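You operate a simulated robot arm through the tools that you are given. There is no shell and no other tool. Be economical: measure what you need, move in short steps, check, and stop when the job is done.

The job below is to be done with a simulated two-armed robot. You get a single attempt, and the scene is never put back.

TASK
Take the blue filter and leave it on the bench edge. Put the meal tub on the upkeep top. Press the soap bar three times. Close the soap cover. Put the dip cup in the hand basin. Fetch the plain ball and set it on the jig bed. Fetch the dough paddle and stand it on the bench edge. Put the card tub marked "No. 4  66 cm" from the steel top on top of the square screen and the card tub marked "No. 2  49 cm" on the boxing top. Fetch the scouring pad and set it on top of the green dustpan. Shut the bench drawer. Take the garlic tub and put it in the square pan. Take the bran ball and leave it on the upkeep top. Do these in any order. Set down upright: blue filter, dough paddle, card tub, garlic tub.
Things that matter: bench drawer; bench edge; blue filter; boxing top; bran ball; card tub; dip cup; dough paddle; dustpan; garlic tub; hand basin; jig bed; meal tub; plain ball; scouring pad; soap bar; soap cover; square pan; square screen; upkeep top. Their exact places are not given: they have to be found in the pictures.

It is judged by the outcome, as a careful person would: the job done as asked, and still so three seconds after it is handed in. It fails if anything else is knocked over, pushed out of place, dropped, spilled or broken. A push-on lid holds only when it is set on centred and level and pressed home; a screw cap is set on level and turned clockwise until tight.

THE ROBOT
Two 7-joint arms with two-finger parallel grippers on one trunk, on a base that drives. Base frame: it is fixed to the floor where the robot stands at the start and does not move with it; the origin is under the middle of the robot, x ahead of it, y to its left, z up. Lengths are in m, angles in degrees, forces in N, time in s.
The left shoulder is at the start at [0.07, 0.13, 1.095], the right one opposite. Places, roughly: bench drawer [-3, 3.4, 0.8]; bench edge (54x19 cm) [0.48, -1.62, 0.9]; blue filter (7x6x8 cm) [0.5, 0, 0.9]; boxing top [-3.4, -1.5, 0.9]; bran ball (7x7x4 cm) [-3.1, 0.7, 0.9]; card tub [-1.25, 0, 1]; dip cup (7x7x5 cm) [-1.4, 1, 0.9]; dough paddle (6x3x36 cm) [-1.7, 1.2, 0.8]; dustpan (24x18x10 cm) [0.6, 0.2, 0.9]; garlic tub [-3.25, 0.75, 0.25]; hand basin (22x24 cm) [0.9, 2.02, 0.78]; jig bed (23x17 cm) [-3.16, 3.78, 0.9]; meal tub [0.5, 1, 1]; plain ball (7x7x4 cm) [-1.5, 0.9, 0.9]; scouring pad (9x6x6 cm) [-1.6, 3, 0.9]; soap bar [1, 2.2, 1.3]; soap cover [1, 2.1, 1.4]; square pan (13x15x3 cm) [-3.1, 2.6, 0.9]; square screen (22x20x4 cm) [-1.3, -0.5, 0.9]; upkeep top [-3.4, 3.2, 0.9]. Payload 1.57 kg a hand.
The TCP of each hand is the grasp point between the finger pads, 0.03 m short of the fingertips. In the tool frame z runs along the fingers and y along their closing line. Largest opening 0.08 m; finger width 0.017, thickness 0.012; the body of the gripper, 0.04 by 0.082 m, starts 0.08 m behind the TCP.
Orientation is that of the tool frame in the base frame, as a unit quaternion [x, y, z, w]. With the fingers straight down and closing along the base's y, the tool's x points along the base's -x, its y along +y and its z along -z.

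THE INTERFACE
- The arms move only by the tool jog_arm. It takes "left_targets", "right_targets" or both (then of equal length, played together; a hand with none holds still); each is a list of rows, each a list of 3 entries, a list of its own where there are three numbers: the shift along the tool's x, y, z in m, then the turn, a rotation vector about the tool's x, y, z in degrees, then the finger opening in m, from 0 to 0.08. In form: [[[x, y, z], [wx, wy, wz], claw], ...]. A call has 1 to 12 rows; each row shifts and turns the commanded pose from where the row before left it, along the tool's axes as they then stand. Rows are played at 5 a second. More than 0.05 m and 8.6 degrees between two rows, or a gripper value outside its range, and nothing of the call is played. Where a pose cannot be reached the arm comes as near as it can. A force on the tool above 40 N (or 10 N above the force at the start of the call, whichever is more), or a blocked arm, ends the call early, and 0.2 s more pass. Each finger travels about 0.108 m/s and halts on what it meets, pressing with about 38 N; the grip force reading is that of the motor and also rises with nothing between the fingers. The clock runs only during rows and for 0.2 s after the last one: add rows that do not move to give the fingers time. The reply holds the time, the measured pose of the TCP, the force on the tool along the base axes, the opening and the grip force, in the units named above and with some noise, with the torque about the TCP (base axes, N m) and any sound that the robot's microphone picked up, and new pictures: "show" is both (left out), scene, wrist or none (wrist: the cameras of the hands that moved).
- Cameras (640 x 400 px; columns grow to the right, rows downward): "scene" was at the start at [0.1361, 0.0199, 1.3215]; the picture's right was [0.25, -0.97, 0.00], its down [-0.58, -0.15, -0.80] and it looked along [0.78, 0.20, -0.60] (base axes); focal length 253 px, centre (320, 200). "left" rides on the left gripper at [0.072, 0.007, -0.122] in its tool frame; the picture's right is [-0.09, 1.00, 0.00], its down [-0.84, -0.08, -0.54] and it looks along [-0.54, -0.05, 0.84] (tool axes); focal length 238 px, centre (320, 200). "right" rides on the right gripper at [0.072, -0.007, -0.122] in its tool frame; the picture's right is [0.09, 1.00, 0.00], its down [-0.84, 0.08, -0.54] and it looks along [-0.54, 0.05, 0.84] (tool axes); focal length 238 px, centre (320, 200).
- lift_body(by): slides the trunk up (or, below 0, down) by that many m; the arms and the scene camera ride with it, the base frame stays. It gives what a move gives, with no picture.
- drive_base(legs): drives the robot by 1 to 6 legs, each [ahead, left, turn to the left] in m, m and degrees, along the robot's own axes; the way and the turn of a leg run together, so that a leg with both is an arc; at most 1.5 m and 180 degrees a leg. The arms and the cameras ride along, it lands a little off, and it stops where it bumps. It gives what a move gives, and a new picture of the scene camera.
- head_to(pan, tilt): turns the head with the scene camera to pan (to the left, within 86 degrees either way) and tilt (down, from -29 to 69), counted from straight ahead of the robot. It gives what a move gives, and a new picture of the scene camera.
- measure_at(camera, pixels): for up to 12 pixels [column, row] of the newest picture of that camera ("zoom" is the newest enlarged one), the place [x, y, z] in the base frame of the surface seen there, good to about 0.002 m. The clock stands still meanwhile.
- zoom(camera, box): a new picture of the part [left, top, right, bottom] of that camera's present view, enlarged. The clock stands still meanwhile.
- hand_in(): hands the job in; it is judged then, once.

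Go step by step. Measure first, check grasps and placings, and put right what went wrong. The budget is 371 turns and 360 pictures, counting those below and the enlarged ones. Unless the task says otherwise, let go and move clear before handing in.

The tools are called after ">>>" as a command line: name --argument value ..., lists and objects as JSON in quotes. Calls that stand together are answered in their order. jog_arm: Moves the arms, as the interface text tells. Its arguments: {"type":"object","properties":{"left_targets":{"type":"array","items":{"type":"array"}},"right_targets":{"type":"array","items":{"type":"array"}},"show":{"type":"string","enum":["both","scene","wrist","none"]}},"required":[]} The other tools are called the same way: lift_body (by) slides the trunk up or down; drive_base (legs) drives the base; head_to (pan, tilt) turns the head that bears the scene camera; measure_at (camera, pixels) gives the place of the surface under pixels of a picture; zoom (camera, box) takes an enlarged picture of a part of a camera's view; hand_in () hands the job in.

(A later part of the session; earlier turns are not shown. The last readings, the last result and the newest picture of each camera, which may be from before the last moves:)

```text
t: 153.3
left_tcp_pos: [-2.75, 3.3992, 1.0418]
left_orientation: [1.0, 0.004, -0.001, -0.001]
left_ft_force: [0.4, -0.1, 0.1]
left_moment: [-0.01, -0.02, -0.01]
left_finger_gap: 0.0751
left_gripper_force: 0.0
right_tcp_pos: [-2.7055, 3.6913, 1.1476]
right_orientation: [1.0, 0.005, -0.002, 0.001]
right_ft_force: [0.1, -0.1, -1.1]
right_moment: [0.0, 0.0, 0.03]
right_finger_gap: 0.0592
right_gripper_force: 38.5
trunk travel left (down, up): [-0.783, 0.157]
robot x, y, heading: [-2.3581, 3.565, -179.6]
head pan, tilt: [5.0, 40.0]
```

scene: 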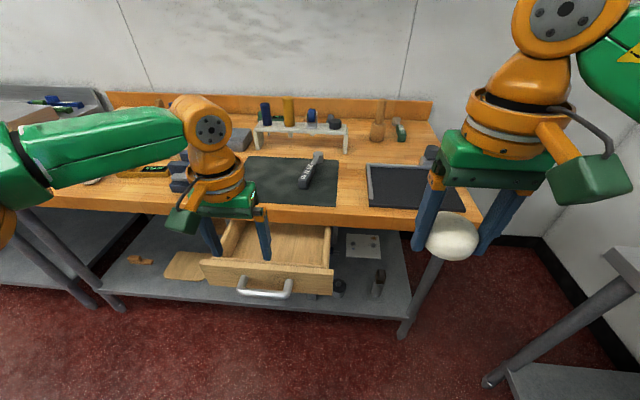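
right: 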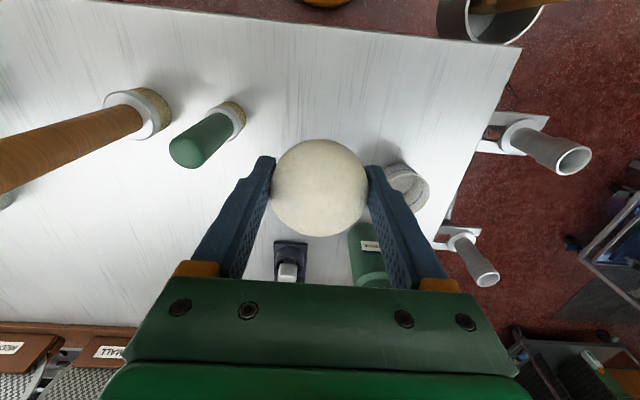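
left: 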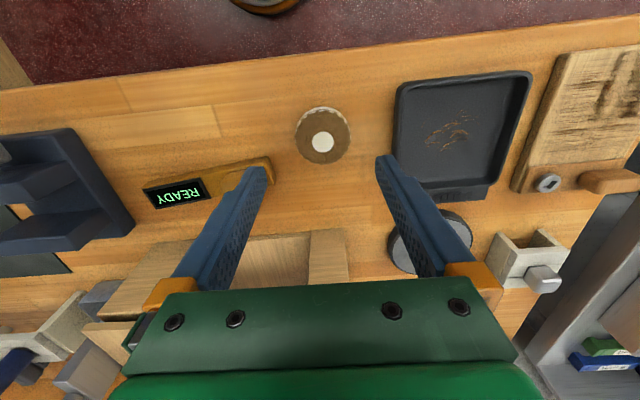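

The drawer is in front and the jig bed tray is at (405,188). Measuring both.

>>> measure_at --camera "scene" --pixels '[[265, 292], [290, 288], [240, 280], [210, 268], [325, 285], [265, 262], [370, 205], [462, 208], [368, 168], [410, 190], [420, 150], [300, 222]]'

>>> zoom --camera "scene" --box '[320, 120, 480, 230]'

```text
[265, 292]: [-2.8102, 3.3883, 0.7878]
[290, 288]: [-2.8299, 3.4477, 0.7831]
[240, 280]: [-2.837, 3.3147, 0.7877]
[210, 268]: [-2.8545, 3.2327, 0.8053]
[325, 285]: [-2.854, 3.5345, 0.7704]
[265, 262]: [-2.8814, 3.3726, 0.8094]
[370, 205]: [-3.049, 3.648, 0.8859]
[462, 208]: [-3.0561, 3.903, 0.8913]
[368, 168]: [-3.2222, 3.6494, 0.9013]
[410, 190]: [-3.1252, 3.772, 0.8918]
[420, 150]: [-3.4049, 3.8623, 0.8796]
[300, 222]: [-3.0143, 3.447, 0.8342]
```

```text
3.64 times, centred on (400, 175) of scene
```

zoom: 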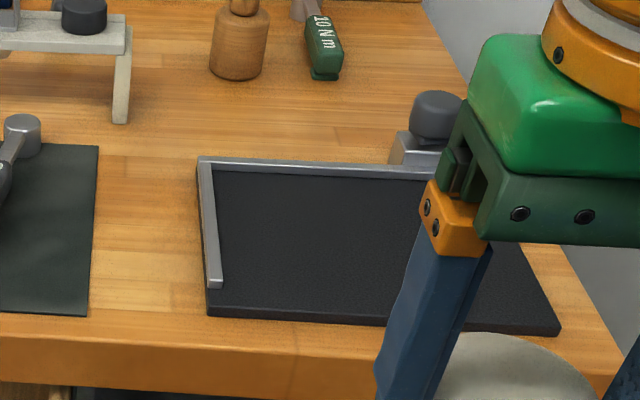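

Jig bed: x -3.05..-3.22, y 3.65..3.90, z 0.891. I'll back up and lower the closed left hand to the drawer handle height (0.788).

>>> drive_base --legs '[[-0.12, 0, 0]]'

>>> lift_body --by -0.2

>>> jog_arm --left_targets '[[[0, 0, 0.03], [0, 0, 0], 0.03], [[0, 0, 0.02], [0, 0, 0], 0.0], [[0, 0, 0], [0, 0, 0], 0.0], [[0, 0, 0], [0, 0, 0], 0.0]]' --right_targets '[[[0, 0, -0.03], [0, 0, 0], 0.045], [[0, 0, -0.03], [0, 0, 0], 0.045], [[0, 0, 0], [0, 0, 0], 0.045], [[0, 0, 0], [0, 0, 0], 0.045]]' --show "scene"

```text
t: 154.5
left_tcp_pos: [-2.637, 3.3991, 1.0412]
left_orientation: [1.0, 0.005, 0.0, -0.001]
left_ft_force: [-1.5, -1.0, -0.2]
left_moment: [-0.02, -0.03, 0.01]
left_finger_gap: 0.0749
left_gripper_force: 0.0
right_tcp_pos: [-2.5933, 3.6917, 1.1466]
right_orientation: [1.0, 0.004, 0.0, 0.001]
right_ft_force: [-0.4, -0.3, -0.7]
right_moment: [0.02, -0.04, -0.01]
right_finger_gap: 0.0592
right_gripper_force: 37.8
trunk travel left (down, up): [-0.783, 0.157]
robot x, y, heading: [-2.2406, 3.5666, -179.6]
head pan, tilt: [5.0, 40.0]
```

scene: 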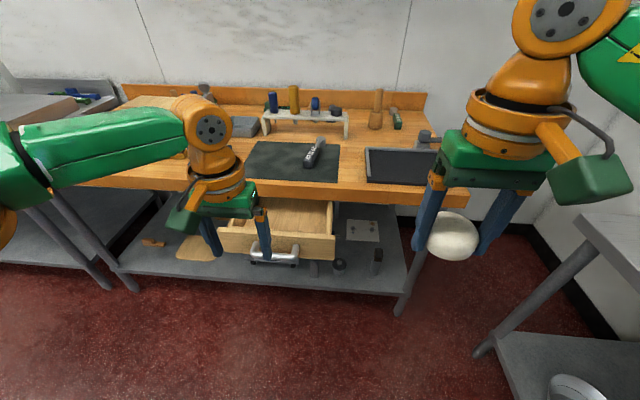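

```text
t: 156.7
left_tcp_pos: [-2.6327, 3.3987, 0.8413]
left_orientation: [1.0, 0.004, -0.001, -0.001]
left_ft_force: [-0.1, 0.6, -0.2]
left_moment: [-0.01, 0.01, -0.02]
left_finger_gap: 0.0753
left_gripper_force: 0.0
right_tcp_pos: [-2.5908, 3.6931, 0.9478]
right_orientation: [1.0, 0.005, 0.0, 0.001]
right_ft_force: [-0.2, -0.5, -0.8]
right_moment: [-0.02, 0.01, -0.02]
right_finger_gap: 0.0592
right_gripper_force: 38.3
trunk travel left (down, up): [-0.583, 0.357]
robot x, y, heading: [-2.2388, 3.5653, -179.5]
head pan, tilt: [5.0, 40.0]
```

```text
t: 157.7
left_tcp_pos: [-2.6329, 3.4, 0.7909]
left_orientation: [1.0, 0.004, -0.001, -0.001]
left_ft_force: [1.0, -0.6, 0.2]
left_moment: [-0.01, 0.01, 0.0]
left_finger_gap: 0.0
left_gripper_force: 21.0
right_tcp_pos: [-2.5892, 3.6922, 1.0067]
right_orientation: [1.0, 0.005, -0.001, 0.001]
right_ft_force: [0.3, 0.0, -1.1]
right_moment: [-0.02, 0.01, 0.0]
right_finger_gap: 0.0592
right_gripper_force: 38.0
trunk travel left (down, up): [-0.583, 0.357]
robot x, y, heading: [-2.2431, 3.5682, -179.6]
head pan, tilt: [5.0, 40.0]
```

scene: 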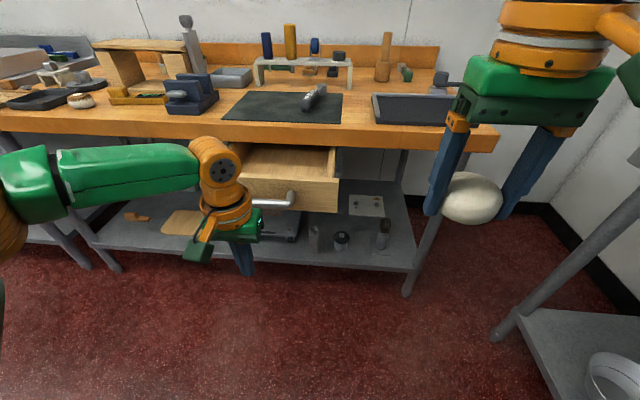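

>>> drive_base --legs '[[0.3, 0, 0]]'

```text
t: 159.7
left_tcp_pos: [-2.9299, 3.3986, 0.7905]
left_orientation: [1.0, 0.003, -0.001, -0.001]
left_ft_force: [-0.4, 0.0, -0.7]
left_moment: [0.02, 0.0, -0.05]
left_finger_gap: 0.0001
left_gripper_force: 21.5
right_tcp_pos: [-2.8858, 3.6896, 1.0086]
right_orientation: [1.0, 0.004, -0.001, 0.002]
right_ft_force: [-0.7, 1.0, -1.6]
right_moment: [0.01, 0.01, 0.02]
right_finger_gap: 0.059
right_gripper_force: 38.1
trunk travel left (down, up): [-0.583, 0.357]
robot x, y, heading: [-2.5382, 3.5628, -179.9]
head pan, tilt: [5.0, 40.0]
```

scene: 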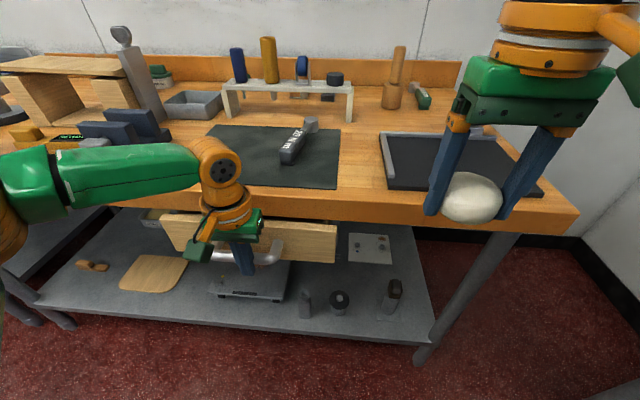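

The drawer is nearly in. A little further.

>>> drive_base --legs '[[0.03, 0, 0]]'

>>> measure_at --camera "scene" --pixels '[[175, 225], [325, 240], [270, 248], [400, 210], [250, 190]]'

```text
t: 160.7
left_tcp_pos: [-2.9554, 3.3988, 0.7911]
left_orientation: [1.0, 0.004, 0.007, 0.001]
left_ft_force: [1.7, 1.2, -0.4]
left_moment: [0.03, -0.05, -0.01]
left_finger_gap: 0.0001
left_gripper_force: 21.5
right_tcp_pos: [-2.9158, 3.69, 1.0081]
right_orientation: [1.0, 0.003, 0.0, 0.002]
right_ft_force: [0.8, 0.6, -0.5]
right_moment: [0.0, -0.02, 0.03]
right_finger_gap: 0.0592
right_gripper_force: 38.3
trunk travel left (down, up): [-0.583, 0.357]
robot x, y, heading: [-2.5641, 3.5643, -179.6]
head pan, tilt: [5.0, 40.0]
stopped in leg 1: the force on the tool passed its limit at 50 N (the readings are from after the stop); the commanded pose is now the measured one
```

scene: 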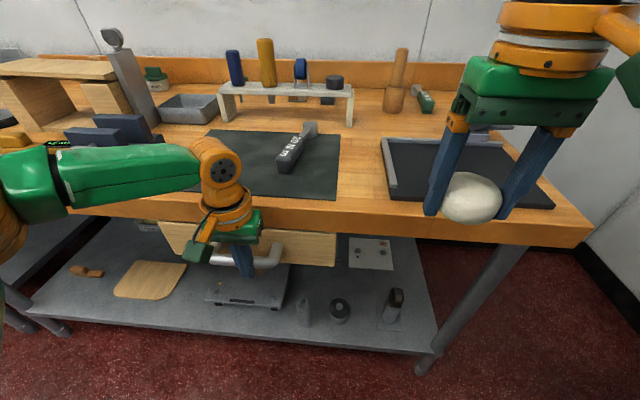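

```text
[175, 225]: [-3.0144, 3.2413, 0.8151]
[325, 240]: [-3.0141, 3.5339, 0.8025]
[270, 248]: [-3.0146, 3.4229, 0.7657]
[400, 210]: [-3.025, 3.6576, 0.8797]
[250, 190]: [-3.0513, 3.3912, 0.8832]
```

The drawer is flush (panel at -3.014). I'll back off, raise the trunk and extend the right hand for placing the ball on the jig bed.

>>> drive_base --legs '[[-0.12, 0, 0]]'

>>> lift_body --by 0.18

>>> jog_arm --right_targets '[[[0, -0.03, 0.035], [0, 0, 0], 0.045], [[0, -0.03, 0.035], [0, 0, 0], 0.045], [[0, -0.02, 0.035], [0, 0, 0], 0.045], [[0, 0, 0.035], [0, 0, 0], 0.045], [[-0.03, 0, 0.03], [0, 0, 0], 0.045], [[-0.03, 0, 0], [0, 0, 0], 0.045], [[-0.02, 0, 0], [0, 0, 0], 0.045], [[0, 0, 0], [0, 0, 0], 0.045]]' --left_targets '[[[0, 0, -0.04], [0, 0, 0], 0.0], [[0, 0, -0.04], [0, 0, 0], 0.0], [[0, 0, -0.04], [0, 0, 0], 0.0], [[0.03, 0, 0], [0, 0, 0], 0.0], [[0, 0, 0], [0, 0, 0], 0.0], [[0, 0, 0], [0, 0, 0], 0.0], [[0, 0, 0], [0, 0, 0], 0.0], [[0, 0, 0], [0, 0, 0], 0.0]]' --show "none"

```text
t: 161.9
left_tcp_pos: [-2.8378, 3.3999, 0.7911]
left_orientation: [1.0, 0.001, 0.007, 0.0]
left_ft_force: [0.4, 0.1, -0.1]
left_moment: [0.0, 0.03, 0.0]
left_finger_gap: 0.0
left_gripper_force: 21.5
right_tcp_pos: [-2.7988, 3.6901, 1.0064]
right_orientation: [1.0, 0.004, 0.0, 0.0]
right_ft_force: [0.5, 0.4, 0.0]
right_moment: [0.01, -0.01, -0.02]
right_finger_gap: 0.059
right_gripper_force: 38.0
trunk travel left (down, up): [-0.583, 0.357]
robot x, y, heading: [-2.4483, 3.563, -179.6]
head pan, tilt: [5.0, 40.0]
```

scene: 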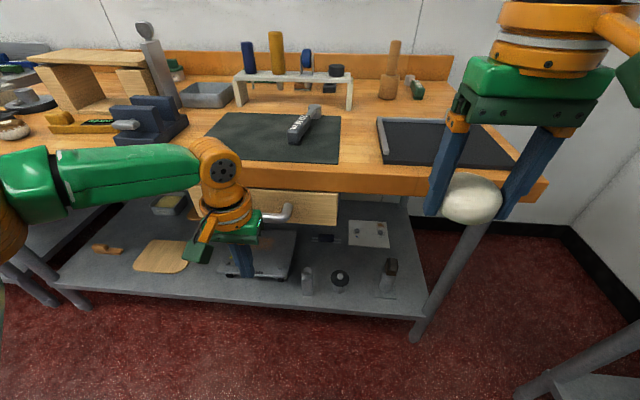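

```text
t: 163.9
left_tcp_pos: [-2.8377, 3.3985, 0.9703]
left_orientation: [1.0, 0.001, 0.007, 0.0]
left_ft_force: [0.0, 0.8, 0.3]
left_moment: [-0.02, -0.01, 0.03]
left_finger_gap: 0.0
left_gripper_force: 21.3
right_tcp_pos: [-2.798, 3.6904, 1.1877]
right_orientation: [1.0, 0.003, -0.001, 0.001]
right_ft_force: [0.4, -1.0, 0.0]
right_moment: [0.01, 0.0, 0.02]
right_finger_gap: 0.0591
right_gripper_force: 37.7
trunk travel left (down, up): [-0.763, 0.177]
robot x, y, heading: [-2.4479, 3.5614, -179.9]
head pan, tilt: [5.0, 40.0]
```

```text
t: 165.7
left_tcp_pos: [-2.8045, 3.3928, 1.0889]
left_orientation: [1.0, 0.002, 0.006, -0.001]
left_ft_force: [-0.3, 0.5, -0.1]
left_moment: [-0.01, 0.02, -0.02]
left_finger_gap: 0.0001
left_gripper_force: 21.4
left hand out of reach, approached as far as the arm can: row 3
right_tcp_pos: [-2.8808, 3.7697, 1.0158]
right_orientation: [1.0, 0.003, -0.001, 0.001]
right_ft_force: [-0.7, -0.1, -1.1]
right_moment: [0.01, 0.01, 0.04]
right_finger_gap: 0.0594
right_gripper_force: 37.8
trunk travel left (down, up): [-0.763, 0.177]
robot x, y, heading: [-2.4478, 3.5661, -179.9]
head pan, tilt: [5.0, 40.0]
```

>>> drive_base --legs '[[0.25, 0, 0]]'

>>> jog_arm --right_targets '[[[0, 0, 0.04], [0, 0, 0], 0.045], [[0, 0, 0.035], [0, 0, 0], 0.045], [[0, 0, 0.02], [0, 0, 0], 0.045], [[0, 0, 0], [0, 0, 0], 0.045], [[0, 0, 0], [0, 0, 0], 0.075], [[0, 0, 0], [0, 0, 0], 0.075], [[0, 0, -0.04], [0, 0, 0], 0.075], [[0, 0, -0.04], [0, 0, 0], 0.075], [[0, 0, -0.04], [0, 0, 0], 0.075]]' --show "wrist"

```text
t: 167.5
left_tcp_pos: [-3.0503, 3.39, 1.0899]
left_orientation: [1.0, 0.005, 0.005, -0.001]
left_ft_force: [0.3, -0.2, 0.6]
left_moment: [-0.02, 0.01, -0.02]
left_finger_gap: 0.0
left_gripper_force: 21.7
right_tcp_pos: [-3.1275, 3.767, 1.017]
right_orientation: [1.0, 0.005, -0.002, 0.001]
right_ft_force: [0.2, 0.1, -0.5]
right_moment: [0.01, 0.01, -0.01]
right_finger_gap: 0.0593
right_gripper_force: 38.3
trunk travel left (down, up): [-0.763, 0.177]
robot x, y, heading: [-2.7001, 3.5614, -179.4]
head pan, tilt: [5.0, 40.0]
```

scene: 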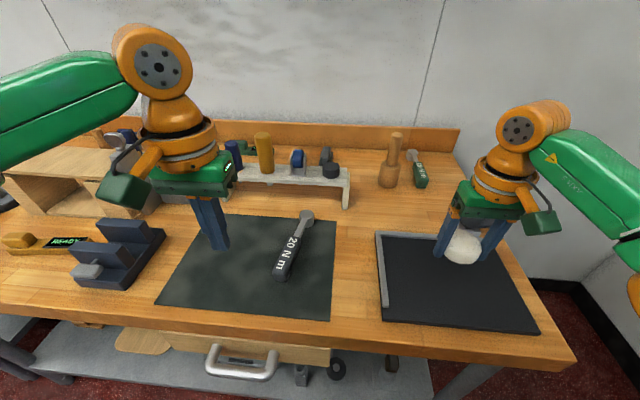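

```text
t: 169.5
left_tcp_pos: [-3.0511, 3.3892, 1.0892]
left_orientation: [1.0, 0.004, 0.007, -0.001]
left_ft_force: [0.4, -0.6, 0.2]
left_moment: [-0.02, -0.04, 0.02]
left_finger_gap: 0.0
left_gripper_force: 21.3
right_tcp_pos: [-3.1298, 3.7655, 1.0435]
right_orientation: [1.0, 0.006, -0.001, 0.0]
right_ft_force: [-0.4, 0.4, 0.3]
right_moment: [-0.01, 0.04, 0.01]
right_finger_gap: 0.0749
right_gripper_force: 0.0
trunk travel left (down, up): [-0.763, 0.177]
robot x, y, heading: [-2.6982, 3.5591, -179.3]
head pan, tilt: [5.0, 40.0]
```

right: 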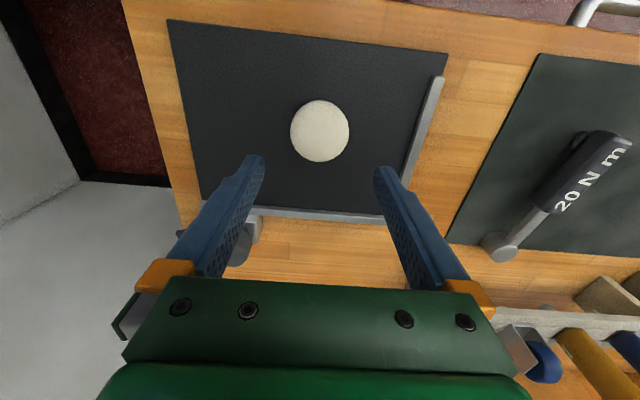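

The plain ball is on the jig bed and the drawer is shut. Next is the garlic tub on the lower shelf, so I'll drive back toward y ≈ 1.05.

>>> drive_base --legs '[[-0.3, 0, -0.7], [0, 1.25, 0], [0, 1.25, 0]]'

>>> head_to --pan 20 --tilt 55

```text
t: 183.3
left_tcp_pos: [-2.7418, 0.8935, 1.089]
left_orientation: [1.0, 0.009, 0.006, 0.0]
left_ft_force: [-0.3, 0.0, 0.0]
left_moment: [0.0, 0.02, -0.03]
left_finger_gap: 0.0
left_gripper_force: 21.5
right_tcp_pos: [-2.8227, 1.2687, 1.0412]
right_orientation: [1.0, 0.009, -0.001, 0.001]
right_ft_force: [-0.2, 0.3, 0.0]
right_moment: [-0.05, 0.01, 0.0]
right_finger_gap: 0.075
right_gripper_force: 0.2
trunk travel left (down, up): [-0.763, 0.177]
robot x, y, heading: [-2.3858, 1.0669, -178.6]
head pan, tilt: [5.0, 40.0]
```

scene: 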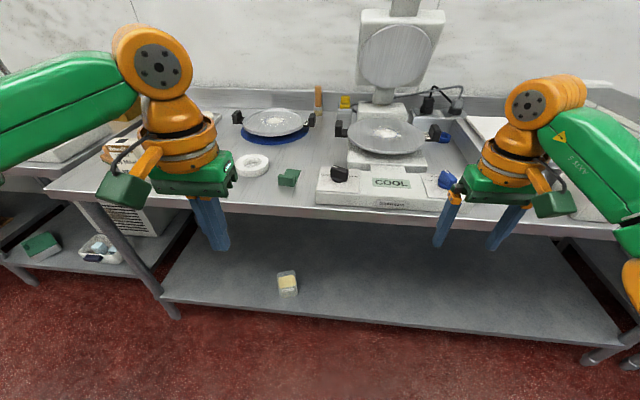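

```text
t: 184.1
left_tcp_pos: [-2.7406, 0.8927, 1.0879]
left_orientation: [1.0, 0.009, 0.006, -0.001]
left_ft_force: [0.2, 0.6, -0.2]
left_moment: [0.02, -0.02, -0.01]
left_finger_gap: 0.0002
left_gripper_force: 21.8
right_tcp_pos: [-2.8226, 1.2681, 1.0427]
right_orientation: [1.0, 0.01, 0.0, 0.001]
right_ft_force: [-0.9, 0.5, 0.0]
right_moment: [0.05, -0.02, -0.01]
right_finger_gap: 0.0747
right_gripper_force: 0.1
trunk travel left (down, up): [-0.763, 0.177]
robot x, y, heading: [-2.3888, 1.0694, -178.8]
head pan, tilt: [20.0, 55.0]
```

scene: 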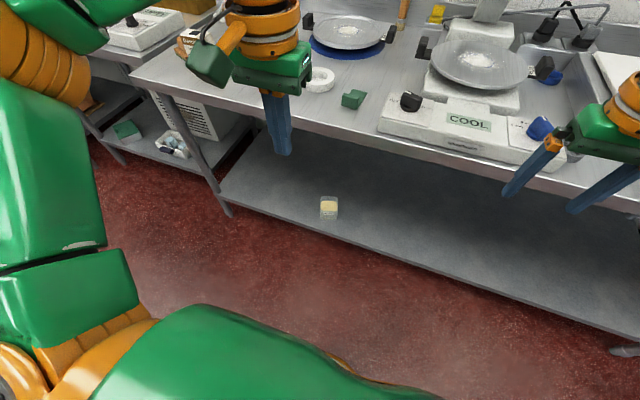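

>>> zoom --camera "scene" --box '[290, 180, 370, 230]'

>>> measure_at --camera "zoom" --pixels '[[250, 160], [370, 160], [250, 290], [375, 295], [310, 220], [240, 300], [380, 310], [310, 320], [310, 170], [200, 390], [310, 150]]'

```text
8.00 times, centred on (330, 205) of scene
```

zoom: 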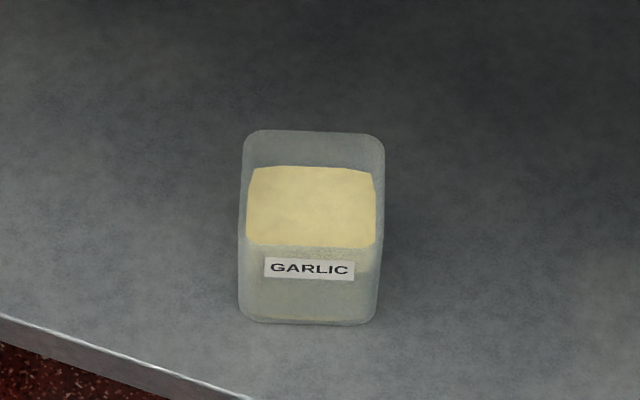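

```text
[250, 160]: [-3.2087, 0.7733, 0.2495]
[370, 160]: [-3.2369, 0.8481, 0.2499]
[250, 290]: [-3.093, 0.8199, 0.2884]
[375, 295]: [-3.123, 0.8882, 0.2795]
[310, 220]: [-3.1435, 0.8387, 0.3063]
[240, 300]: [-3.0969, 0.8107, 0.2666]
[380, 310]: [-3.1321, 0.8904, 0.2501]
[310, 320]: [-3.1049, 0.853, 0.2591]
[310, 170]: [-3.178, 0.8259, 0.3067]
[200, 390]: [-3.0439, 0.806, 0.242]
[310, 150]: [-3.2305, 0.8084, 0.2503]
```

>>> measure_at --camera "zoom" --pixels '[[256, 173], [370, 176], [373, 240], [249, 238], [252, 262], [370, 268], [310, 135], [260, 133], [370, 137], [247, 200], [380, 205]]'

```text
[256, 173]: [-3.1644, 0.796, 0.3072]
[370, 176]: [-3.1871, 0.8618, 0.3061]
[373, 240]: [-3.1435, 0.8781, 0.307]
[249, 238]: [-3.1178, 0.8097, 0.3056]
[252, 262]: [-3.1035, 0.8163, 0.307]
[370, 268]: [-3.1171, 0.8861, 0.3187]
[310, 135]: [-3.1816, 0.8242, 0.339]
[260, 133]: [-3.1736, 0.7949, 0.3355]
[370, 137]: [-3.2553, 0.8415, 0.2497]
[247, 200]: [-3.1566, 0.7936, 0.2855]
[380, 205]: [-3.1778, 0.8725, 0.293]
```

The garlic tub is about 0.075 square, rim at 0.339, yawed about 20°. I'll tuck the right hand, lower the left hand relative to the shoulder and drop the trunk.

>>> jog_arm --left_targets '[[[0, 0, 0.04], [0, 0, 0], 0.02], [[0, 0, 0.04], [0, 0, 0], 0.04], [[0, 0, 0.04], [0, 0, 0], 0.06], [[0, 0, 0.03], [0, 0, 0], 0.08], [[0, 0, 0], [0, 0, 0], 0.08]]' --right_targets '[[[0.04, 0, 0.01], [0, 0, 0], 0.075], [[0.04, 0, 0.01], [0, 0, 0], 0.075], [[0.04, 0, 0.01], [0, 0, 0], 0.075], [[0.04, 0, 0.01], [0, 0, 0], 0.075], [[0.04, 0, 0], [0, 0, 0], 0.075]]' --show "none"

>>> lift_body --by -0.5

>>> head_to --pan 20 --tilt 25

```text
t: 185.3
left_tcp_pos: [-2.7382, 0.8944, 0.9433]
left_orientation: [1.0, 0.009, 0.005, 0.001]
left_ft_force: [0.2, 0.9, 0.4]
left_moment: [-0.02, 0.05, 0.0]
left_finger_gap: 0.08
left_gripper_force: 0.1
right_tcp_pos: [-2.6209, 1.2721, 1.0037]
right_orientation: [1.0, 0.009, -0.001, 0.001]
right_ft_force: [0.0, 0.2, -0.2]
right_moment: [0.0, -0.01, 0.0]
right_finger_gap: 0.075
right_gripper_force: 0.1
trunk travel left (down, up): [-0.763, 0.177]
robot x, y, heading: [-2.3883, 1.0689, -178.7]
head pan, tilt: [20.0, 55.0]
```

```text
refused: -0.5 is not a number from -0.4 to 0.4
```

```text
t: 186.2
left_tcp_pos: [-2.7398, 0.8938, 0.9415]
left_orientation: [1.0, 0.009, 0.006, 0.0]
left_ft_force: [-0.2, 0.9, 0.4]
left_moment: [0.02, -0.01, -0.04]
left_finger_gap: 0.0802
left_gripper_force: 0.0
right_tcp_pos: [-2.6229, 1.2734, 1.0047]
right_orientation: [1.0, 0.009, -0.002, 0.001]
right_ft_force: [-0.4, -0.7, -0.2]
right_moment: [-0.02, 0.0, -0.01]
right_finger_gap: 0.075
right_gripper_force: 0.0
trunk travel left (down, up): [-0.763, 0.177]
robot x, y, heading: [-2.3847, 1.0672, -179.0]
head pan, tilt: [20.0, 25.0]
```

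scene: 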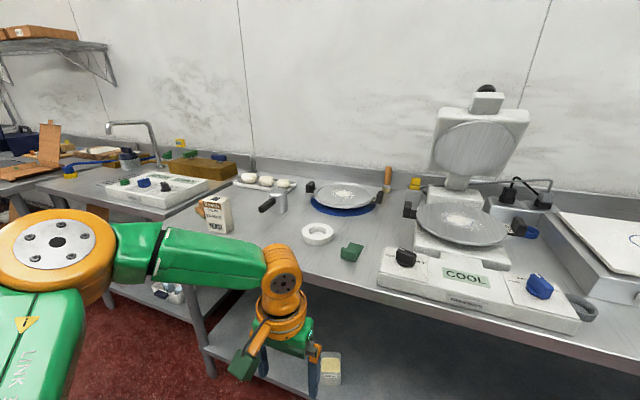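

>>> lift_body --by -0.4

>>> lift_body --by -0.1

>>> drive_base --legs '[[0.2, 0.055, 0]]'

```text
t: 190.1
left_tcp_pos: [-2.7393, 0.8937, 0.5414]
left_orientation: [1.0, 0.01, 0.006, 0.0]
left_ft_force: [-0.9, 0.5, 0.5]
left_moment: [-0.02, 0.01, 0.01]
left_finger_gap: 0.0801
left_gripper_force: 0.0
right_tcp_pos: [-2.6225, 1.273, 0.6037]
right_orientation: [1.0, 0.01, -0.001, 0.001]
right_ft_force: [-0.2, -1.1, -0.2]
right_moment: [0.01, 0.01, 0.0]
right_finger_gap: 0.0751
right_gripper_force: 0.0
trunk travel left (down, up): [-0.363, 0.577]
robot x, y, heading: [-2.3879, 1.0701, -178.9]
head pan, tilt: [20.0, 25.0]
```

```text
t: 191.4
left_tcp_pos: [-2.7404, 0.8936, 0.4418]
left_orientation: [1.0, 0.009, 0.006, -0.001]
left_ft_force: [0.0, 0.1, 0.3]
left_moment: [0.01, 0.03, 0.06]
left_finger_gap: 0.0799
left_gripper_force: 0.0
right_tcp_pos: [-2.6227, 1.2719, 0.5034]
right_orientation: [1.0, 0.01, -0.001, 0.001]
right_ft_force: [0.4, 1.2, 0.2]
right_moment: [-0.01, 0.0, -0.01]
right_finger_gap: 0.0752
right_gripper_force: 0.1
trunk travel left (down, up): [-0.263, 0.677]
robot x, y, heading: [-2.3846, 1.0681, -178.7]
head pan, tilt: [20.0, 25.0]
```

```text
t: 193.0
left_tcp_pos: [-2.9397, 0.8357, 0.4424]
left_orientation: [1.0, 0.008, 0.006, 0.001]
left_ft_force: [-0.4, -1.1, 0.0]
left_moment: [0.02, -0.02, 0.0]
left_finger_gap: 0.0801
left_gripper_force: 0.0
right_tcp_pos: [-2.822, 1.2155, 0.5036]
right_orientation: [1.0, 0.008, -0.001, 0.0]
right_ft_force: [-0.3, 0.3, 0.2]
right_moment: [-0.02, 0.04, 0.01]
right_finger_gap: 0.0749
right_gripper_force: 0.0
trunk travel left (down, up): [-0.263, 0.677]
robot x, y, heading: [-2.587, 1.0133, -178.8]
head pan, tilt: [20.0, 25.0]
```

scene: 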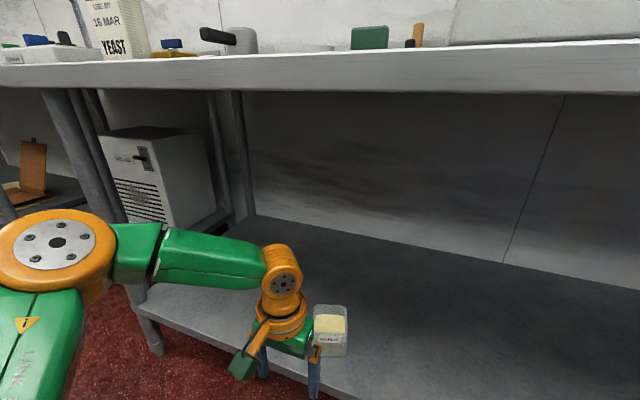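

There is plenty of room underneath. Viewing the tub from the left wrist camera.

>>> zoom --camera "left" --box '[0, 0, 640, 400]'

>>> zoom --camera "scene" --box '[270, 280, 390, 355]'

>>> measure_at --camera "zoom" --pixels '[[235, 135], [400, 140], [415, 200], [240, 200], [235, 280], [415, 300], [320, 220], [320, 150], [320, 350]]'

```text
1.00 times, centred on (320, 200) of left (not enlarged: the box is as wide or as high as the picture)
```

zoom: 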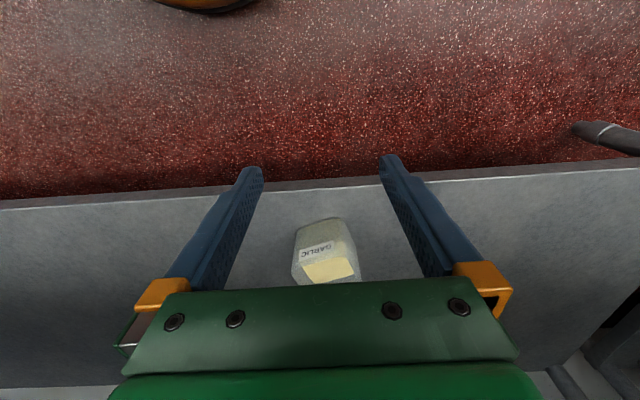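

```text
5.33 times, centred on (330, 318) of scene
```

zoom: 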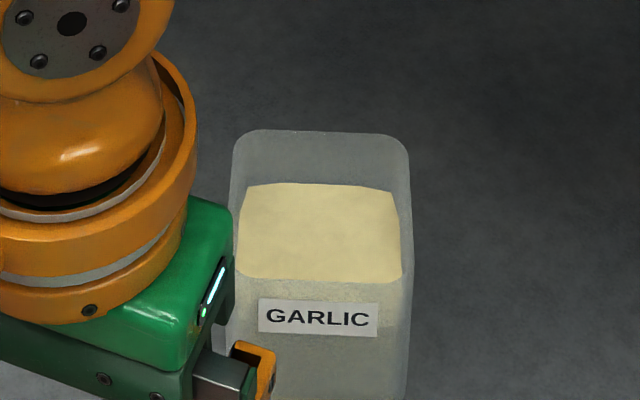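

```text
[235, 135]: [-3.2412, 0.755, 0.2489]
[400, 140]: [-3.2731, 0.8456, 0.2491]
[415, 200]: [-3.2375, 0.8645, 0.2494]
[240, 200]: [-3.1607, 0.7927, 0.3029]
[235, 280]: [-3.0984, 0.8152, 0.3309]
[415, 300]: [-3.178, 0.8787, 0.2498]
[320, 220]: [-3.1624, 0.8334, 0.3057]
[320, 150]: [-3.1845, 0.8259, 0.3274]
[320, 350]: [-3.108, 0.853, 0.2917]
```

>>> drive_base --legs '[[0.13, 0, 0]]'

>>> zoom --camera "left" --box '[200, 100, 440, 250]'

```text
t: 194.3
left_tcp_pos: [-3.0679, 0.8322, 0.4415]
left_orientation: [1.0, 0.009, 0.007, 0.0]
left_ft_force: [0.2, -0.3, 0.4]
left_moment: [0.02, 0.0, -0.03]
left_finger_gap: 0.0799
left_gripper_force: 0.1
right_tcp_pos: [-2.9518, 1.2116, 0.5031]
right_orientation: [1.0, 0.01, -0.002, 0.001]
right_ft_force: [-0.8, 0.0, -0.3]
right_moment: [0.03, 0.01, -0.03]
right_finger_gap: 0.075
right_gripper_force: 0.0
trunk travel left (down, up): [-0.263, 0.677]
robot x, y, heading: [-2.7172, 1.0086, -179.0]
head pan, tilt: [20.0, 25.0]
```

scene: 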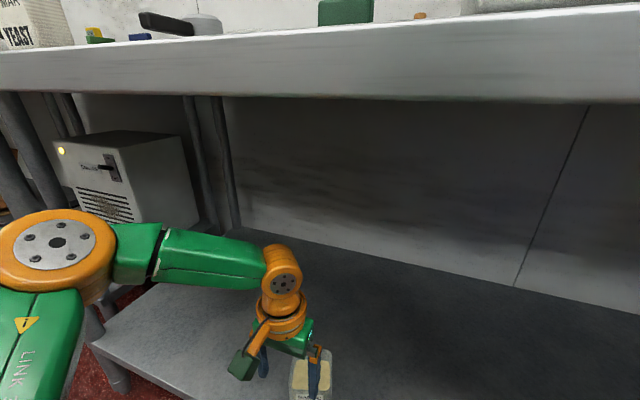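

```text
2.67 times, centred on (320, 175) of left
```

zoom: 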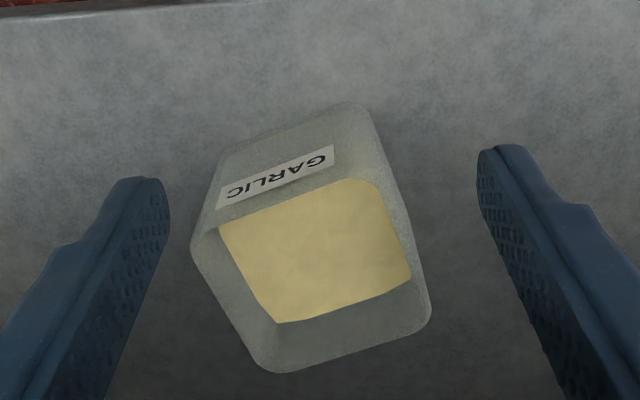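

>>> measure_at --camera "zoom" --pixels '[[197, 243], [205, 232], [370, 178], [377, 182], [427, 318], [420, 325], [268, 368], [275, 362], [345, 350], [285, 205], [225, 300], [400, 240]]'

```text
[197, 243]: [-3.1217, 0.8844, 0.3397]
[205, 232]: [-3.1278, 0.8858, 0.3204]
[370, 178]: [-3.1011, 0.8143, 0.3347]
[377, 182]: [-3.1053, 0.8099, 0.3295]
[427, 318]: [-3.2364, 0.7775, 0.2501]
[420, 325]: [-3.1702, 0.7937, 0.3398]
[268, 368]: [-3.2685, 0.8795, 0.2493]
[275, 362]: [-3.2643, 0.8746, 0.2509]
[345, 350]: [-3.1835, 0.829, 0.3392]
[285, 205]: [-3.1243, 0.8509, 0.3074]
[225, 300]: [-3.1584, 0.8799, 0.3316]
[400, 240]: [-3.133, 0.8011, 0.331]
```

Rim centre is about (-3.147, 0.8385), 0.075 square, yawed 16°. I'll pinch the -y side wall with one finger inside above the garlic.

>>> lift_body --by -0.05

>>> jog_arm --left_targets '[[[0, 0, 0], [0, 0, 0], 0.05], [[-0.035, 0.013, 0], [0, 0, 0], 0.05], [[-0.0345, 0.0137, 0], [0, 0, 0], 0.05], [[0, 0, 0], [0, 0, -7.65], 0.05], [[0, 0, 0], [0, 0, -7.65], 0.05], [[0, 0, 0], [0, 0, 0], 0.05]]' --show "wrist"

```text
t: 195.2
left_tcp_pos: [-3.068, 0.8323, 0.3918]
left_orientation: [1.0, 0.01, 0.006, 0.0]
left_ft_force: [0.0, 0.5, -0.5]
left_moment: [0.01, 0.0, -0.03]
left_finger_gap: 0.0801
left_gripper_force: 0.0
right_tcp_pos: [-2.9498, 1.2109, 0.4547]
right_orientation: [1.0, 0.011, 0.0, 0.002]
right_ft_force: [-0.2, 1.1, 0.1]
right_moment: [-0.01, 0.03, 0.0]
right_finger_gap: 0.0752
right_gripper_force: 0.2
trunk travel left (down, up): [-0.213, 0.727]
robot x, y, heading: [-2.7184, 1.0082, -179.1]
head pan, tilt: [20.0, 25.0]
```

```text
t: 196.6
left_tcp_pos: [-3.1371, 0.804, 0.392]
left_orientation: [0.99, 0.143, 0.006, 0.002]
left_ft_force: [1.2, 0.5, -0.5]
left_moment: [-0.01, -0.06, 0.0]
left_finger_gap: 0.0499
left_gripper_force: 0.0
right_tcp_pos: [-2.9506, 1.2119, 0.4528]
right_orientation: [1.0, 0.011, 0.0, 0.001]
right_ft_force: [-0.4, -0.1, 0.4]
right_moment: [0.01, 0.0, 0.04]
right_finger_gap: 0.075
right_gripper_force: 0.0
trunk travel left (down, up): [-0.213, 0.727]
robot x, y, heading: [-2.7167, 1.0068, -178.8]
head pan, tilt: [20.0, 25.0]
```

left: 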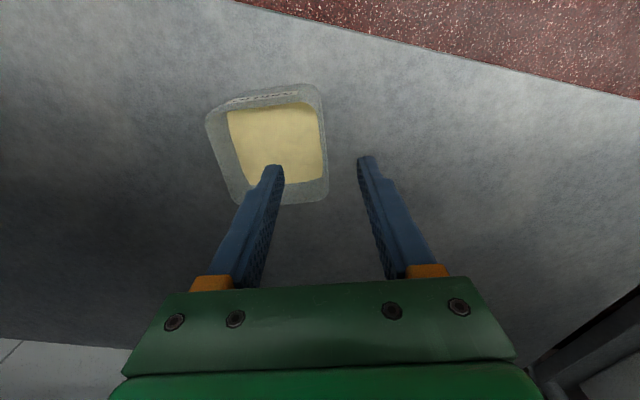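

Aligned with the wall between the fingers. Lower, close, lift a little.

>>> jog_arm --left_targets '[[[0, 0, 0.025], [0, 0, 0], 0.05], [[0, 0, 0.023], [0, 0, 0], 0.05], [[0, 0, 0], [0, 0, 0], 0.02], [[0, 0, 0], [0, 0, 0], 0.0], [[0, 0, 0], [0, 0, 0], 0.0], [[0, 0, 0], [0, 0, 0], 0.0], [[0, 0, -0.02], [0, 0, 0], 0.0], [[0, 0, -0.02], [0, 0, 0], 0.0], [[0, 0, 0], [0, 0, 0], 0.0]]' --show "wrist"

```text
t: 198.6
left_tcp_pos: [-3.1234, 0.7989, 0.3888]
left_orientation: [0.99, 0.142, 0.006, 0.001]
left_ft_force: [-0.8, 0.1, -0.5]
left_moment: [-0.02, -0.02, 0.01]
left_finger_gap: 0.0023
left_gripper_force: 23.8
left hand out of reach, approached as far as the arm can: row 1, 2
right_tcp_pos: [-2.9496, 1.2115, 0.4532]
right_orientation: [1.0, 0.011, 0.0, 0.001]
right_ft_force: [-1.0, -0.6, 0.4]
right_moment: [0.0, 0.0, -0.01]
right_finger_gap: 0.075
right_gripper_force: 0.0
trunk travel left (down, up): [-0.213, 0.727]
robot x, y, heading: [-2.7113, 1.0059, -178.9]
head pan, tilt: [20.0, 25.0]
```

left: 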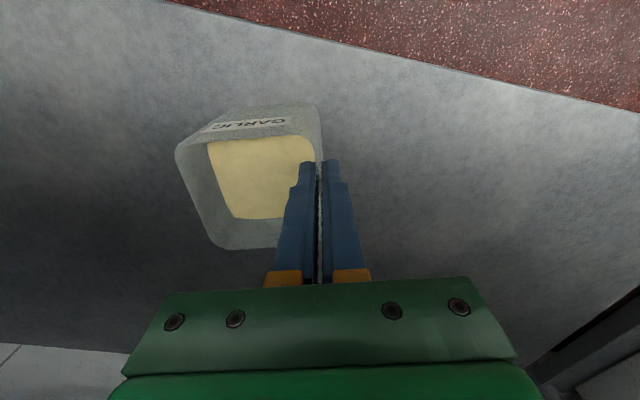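

>>> head_to --pan 22 --tilt 38

```text
t: 199.4
left_tcp_pos: [-3.1242, 0.7979, 0.3884]
left_orientation: [0.99, 0.142, 0.006, 0.001]
left_ft_force: [0.0, -0.3, -1.0]
left_moment: [-0.05, -0.02, -0.01]
left_finger_gap: 0.0022
left_gripper_force: 23.4
right_tcp_pos: [-2.9511, 1.2121, 0.4537]
right_orientation: [1.0, 0.01, -0.001, 0.001]
right_ft_force: [-0.5, 0.3, -0.4]
right_moment: [-0.02, 0.0, -0.01]
right_finger_gap: 0.0751
right_gripper_force: 0.1
trunk travel left (down, up): [-0.213, 0.727]
robot x, y, heading: [-2.7155, 1.0078, -179.1]
head pan, tilt: [22.0, 38.0]
```

scene: 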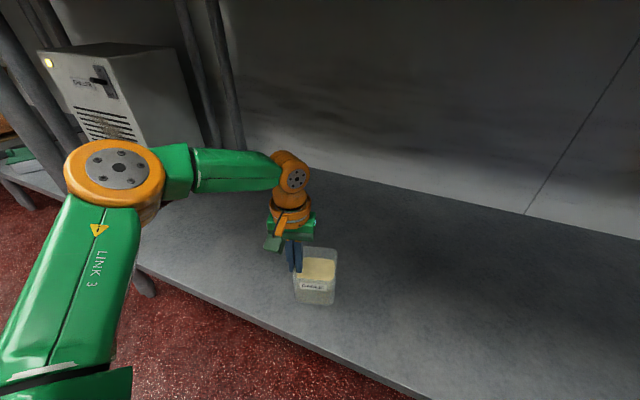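

>>> measure_at --camera "scene" --pixels '[[318, 268], [325, 272], [312, 287], [315, 302], [305, 268], [332, 272]]'

```text
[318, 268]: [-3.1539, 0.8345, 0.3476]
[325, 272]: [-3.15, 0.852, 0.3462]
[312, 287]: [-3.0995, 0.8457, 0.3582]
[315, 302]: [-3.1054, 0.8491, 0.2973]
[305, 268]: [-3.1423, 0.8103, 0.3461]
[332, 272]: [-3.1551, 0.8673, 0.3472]
```

The tub is held level, lifted 0.04. I'll back out, raise the trunk and drive to the square pan.

>>> drive_base --legs '[[-0.33, 0, 0]]'

>>> lift_body --by 0.4

>>> lift_body --by 0.3

>>> drive_base --legs '[[0, -0.9, -1], [0, -0.88, 0]]'

>>> head_to --pan 15 --tilt 40

```text
t: 201.6
left_tcp_pos: [-2.7944, 0.8061, 0.3883]
left_orientation: [0.99, 0.141, 0.006, 0.0]
left_ft_force: [0.1, 0.2, -1.8]
left_moment: [-0.03, -0.02, 0.02]
left_finger_gap: 0.0021
left_gripper_force: 23.7
right_tcp_pos: [-2.6207, 1.2183, 0.4531]
right_orientation: [1.0, 0.01, -0.002, 0.001]
right_ft_force: [-0.4, -0.3, 0.7]
right_moment: [0.02, -0.04, 0.0]
right_finger_gap: 0.0748
right_gripper_force: 0.0
trunk travel left (down, up): [-0.213, 0.727]
robot x, y, heading: [-2.386, 1.0115, -178.9]
head pan, tilt: [22.0, 38.0]
```

scene: 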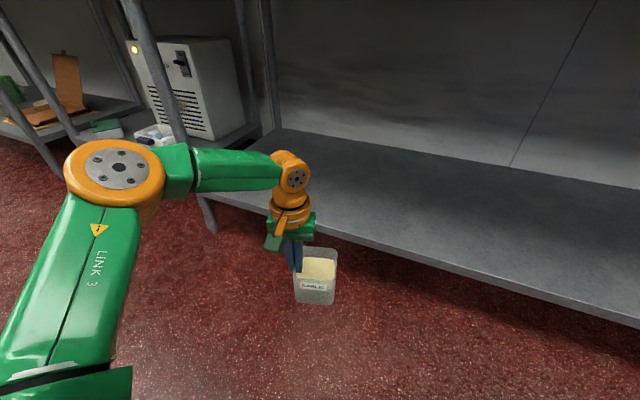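

```text
t: 205.4
left_tcp_pos: [-2.7959, 0.805, 0.7883]
left_orientation: [0.99, 0.141, 0.006, 0.001]
left_ft_force: [0.1, -0.2, -0.8]
left_moment: [-0.02, -0.05, -0.06]
left_finger_gap: 0.0023
left_gripper_force: 23.9
right_tcp_pos: [-2.6212, 1.2185, 0.8534]
right_orientation: [1.0, 0.01, 0.0, 0.0]
right_ft_force: [-0.2, 0.1, -0.2]
right_moment: [0.0, 0.02, -0.01]
right_finger_gap: 0.0749
right_gripper_force: 0.2
trunk travel left (down, up): [-0.613, 0.327]
robot x, y, heading: [-2.384, 1.0121, -179.2]
head pan, tilt: [22.0, 38.0]
```

```text
t: 208.4
left_tcp_pos: [-2.7942, 0.8059, 1.0874]
left_orientation: [0.99, 0.141, 0.006, 0.001]
left_ft_force: [-0.5, -0.6, -1.1]
left_moment: [-0.01, 0.02, -0.04]
left_finger_gap: 0.0022
left_gripper_force: 24.5
right_tcp_pos: [-2.6209, 1.2187, 1.1539]
right_orientation: [1.0, 0.01, 0.0, 0.001]
right_ft_force: [-0.3, -0.6, -0.7]
right_moment: [-0.03, -0.02, -0.01]
right_finger_gap: 0.0748
right_gripper_force: 0.1
trunk travel left (down, up): [-0.913, 0.027]
robot x, y, heading: [-2.385, 1.0131, -179.2]
head pan, tilt: [22.0, 38.0]
```

```text
t: 217.3
left_tcp_pos: [-2.8025, 2.5821, 1.0881]
left_orientation: [0.992, 0.128, 0.006, 0.0]
left_ft_force: [-0.3, 0.2, -0.4]
left_moment: [-0.02, -0.02, -0.01]
left_finger_gap: 0.0024
left_gripper_force: 23.8
right_tcp_pos: [-2.6163, 2.9883, 1.1536]
right_orientation: [1.0, -0.004, -0.002, 0.0]
right_ft_force: [0.3, -0.8, 0.7]
right_moment: [0.05, -0.01, -0.01]
right_finger_gap: 0.0747
right_gripper_force: 0.1
trunk travel left (down, up): [-0.913, 0.027]
robot x, y, heading: [-2.3899, 2.7817, 179.4]
head pan, tilt: [22.0, 38.0]
```

scene: 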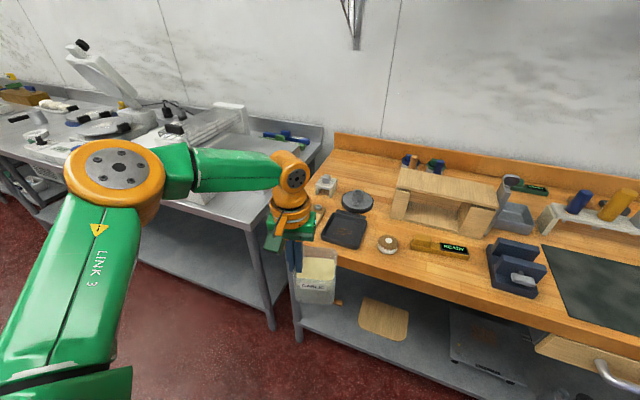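

```text
t: 218.0
left_tcp_pos: [-2.8025, 2.5818, 1.0884]
left_orientation: [0.992, 0.129, 0.007, 0.001]
left_ft_force: [0.2, -0.1, -0.8]
left_moment: [-0.02, -0.01, -0.01]
left_finger_gap: 0.0023
left_gripper_force: 23.7
right_tcp_pos: [-2.6155, 2.9884, 1.1538]
right_orientation: [1.0, -0.004, 0.0, 0.001]
right_ft_force: [-0.2, -0.2, -0.9]
right_moment: [0.03, 0.0, 0.0]
right_finger_gap: 0.0749
right_gripper_force: 0.0
trunk travel left (down, up): [-0.913, 0.027]
robot x, y, heading: [-2.3874, 2.7784, 179.4]
head pan, tilt: [15.0, 40.0]
```

scene: 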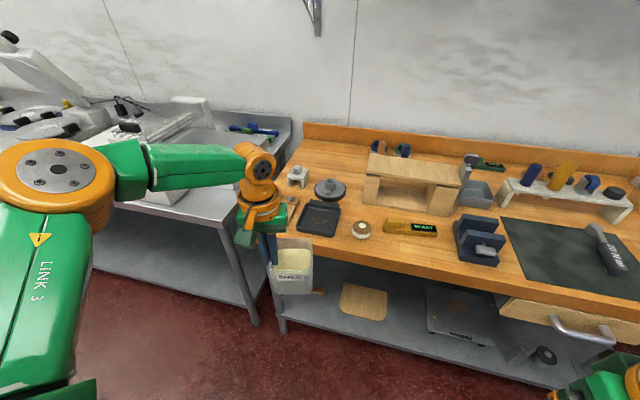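

The square pan is at (320,217). Zoom and measure it.

>>> zoom --camera "scene" --box '[260, 160, 400, 250]'

>>> measure_at --camera "zoom" --pixels '[[185, 315], [330, 340], [215, 190], [365, 200], [270, 260], [225, 280], [330, 260], [345, 350], [170, 325], [470, 320], [320, 140]]'

```text
4.44 times, centred on (330, 205) of scene
```

zoom: 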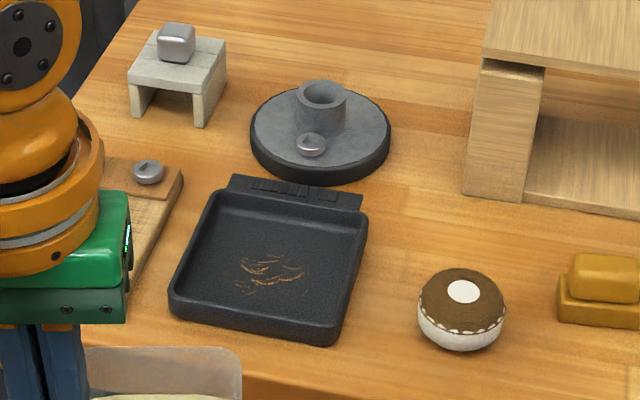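

```text
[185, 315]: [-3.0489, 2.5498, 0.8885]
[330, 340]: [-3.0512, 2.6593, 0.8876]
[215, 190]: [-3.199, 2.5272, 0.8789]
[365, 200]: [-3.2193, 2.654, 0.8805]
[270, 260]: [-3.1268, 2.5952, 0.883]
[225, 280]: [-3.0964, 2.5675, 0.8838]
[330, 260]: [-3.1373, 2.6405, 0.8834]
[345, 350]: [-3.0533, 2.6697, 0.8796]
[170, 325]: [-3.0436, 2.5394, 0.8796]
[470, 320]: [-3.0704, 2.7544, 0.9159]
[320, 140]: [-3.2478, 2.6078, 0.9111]
```

Pan: x -3.05..-3.18, y 2.545..2.67, floor 0.883. I'll square the tub up by turning 15°, then drive over the pan.

>>> jog_arm --left_targets '[[[0, 0, 0], [0, 0, 7.4], 0.0], [[0, 0, 0], [0, 0, 7.4], 0.0], [[0, 0, 0], [0, 0, 0], 0.0]]' --show "none"

>>> drive_base --legs '[[0.294, 0.024, 0]]'

>>> zoom --camera "left" --box '[0, 0, 640, 400]'

```text
t: 218.8
left_tcp_pos: [-2.8019, 2.5816, 1.0881]
left_orientation: [1.0, -0.001, 0.007, 0.001]
left_ft_force: [-0.4, 0.3, -0.6]
left_moment: [-0.05, -0.01, -0.01]
left_finger_gap: 0.0024
left_gripper_force: 23.6
right_tcp_pos: [-2.615, 2.9899, 1.1529]
right_orientation: [1.0, -0.005, -0.002, 0.0]
right_ft_force: [0.1, -0.1, -0.3]
right_moment: [-0.05, 0.02, 0.01]
right_finger_gap: 0.0749
right_gripper_force: 0.1
trunk travel left (down, up): [-0.913, 0.027]
robot x, y, heading: [-2.3866, 2.7787, 179.4]
head pan, tilt: [15.0, 40.0]
```

```text
t: 220.8
left_tcp_pos: [-3.0944, 2.5614, 1.0895]
left_orientation: [1.0, 0.0, 0.006, 0.0]
left_ft_force: [-0.1, -1.0, -1.3]
left_moment: [-0.01, 0.03, 0.0]
left_finger_gap: 0.0022
left_gripper_force: 23.6
right_tcp_pos: [-2.908, 2.9691, 1.1537]
right_orientation: [1.0, -0.004, -0.002, 0.001]
right_ft_force: [0.3, 0.2, -0.7]
right_moment: [0.0, 0.0, 0.01]
right_finger_gap: 0.0749
right_gripper_force: 0.0
trunk travel left (down, up): [-0.913, 0.027]
robot x, y, heading: [-2.6745, 2.76, 179.3]
head pan, tilt: [15.0, 40.0]
```

scene: 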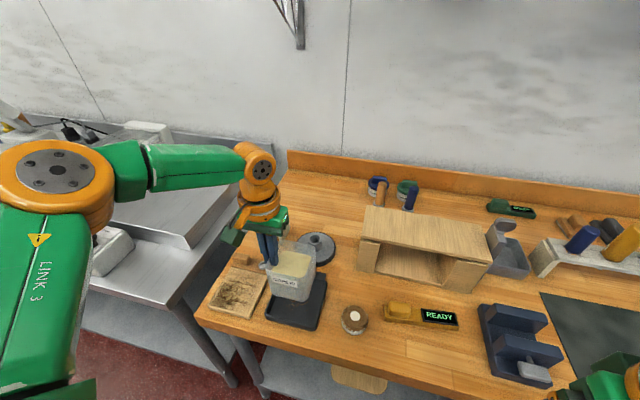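

```text
1.00 times, centred on (320, 200) of left (not enlarged: the box is as wide or as high as the picture)
```

zoom: 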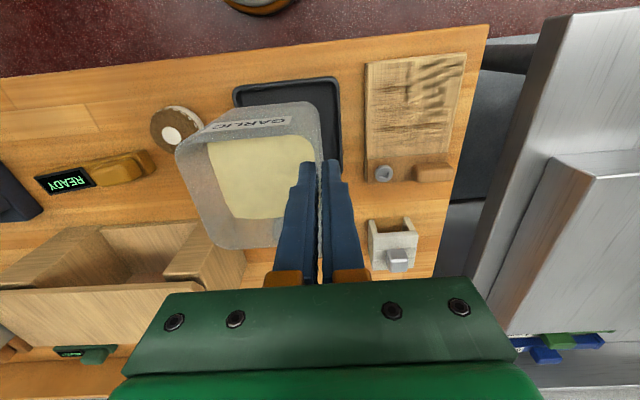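

>>> measure_at --camera "scene" --pixels '[[276, 268], [312, 275], [283, 255], [315, 258], [295, 265], [290, 282], [310, 300]]'

>>> measure_at --camera "zoom" --pixels '[[210, 140], [310, 140], [230, 215], [280, 215], [260, 180], [200, 128], [318, 104], [215, 247], [336, 80], [336, 150], [235, 95]]'

```text
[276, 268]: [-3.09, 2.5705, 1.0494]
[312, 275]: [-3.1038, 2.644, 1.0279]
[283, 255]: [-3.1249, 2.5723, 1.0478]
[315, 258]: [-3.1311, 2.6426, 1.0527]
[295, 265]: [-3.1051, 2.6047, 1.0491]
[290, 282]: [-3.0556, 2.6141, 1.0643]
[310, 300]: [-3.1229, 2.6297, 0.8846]
```

```text
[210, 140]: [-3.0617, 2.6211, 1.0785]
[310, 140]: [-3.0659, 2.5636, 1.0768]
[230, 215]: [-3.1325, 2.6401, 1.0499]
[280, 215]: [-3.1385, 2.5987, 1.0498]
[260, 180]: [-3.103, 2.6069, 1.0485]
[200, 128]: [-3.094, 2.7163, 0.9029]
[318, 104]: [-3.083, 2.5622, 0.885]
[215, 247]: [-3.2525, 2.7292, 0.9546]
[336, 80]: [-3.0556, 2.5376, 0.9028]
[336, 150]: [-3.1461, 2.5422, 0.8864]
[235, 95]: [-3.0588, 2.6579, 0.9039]
```

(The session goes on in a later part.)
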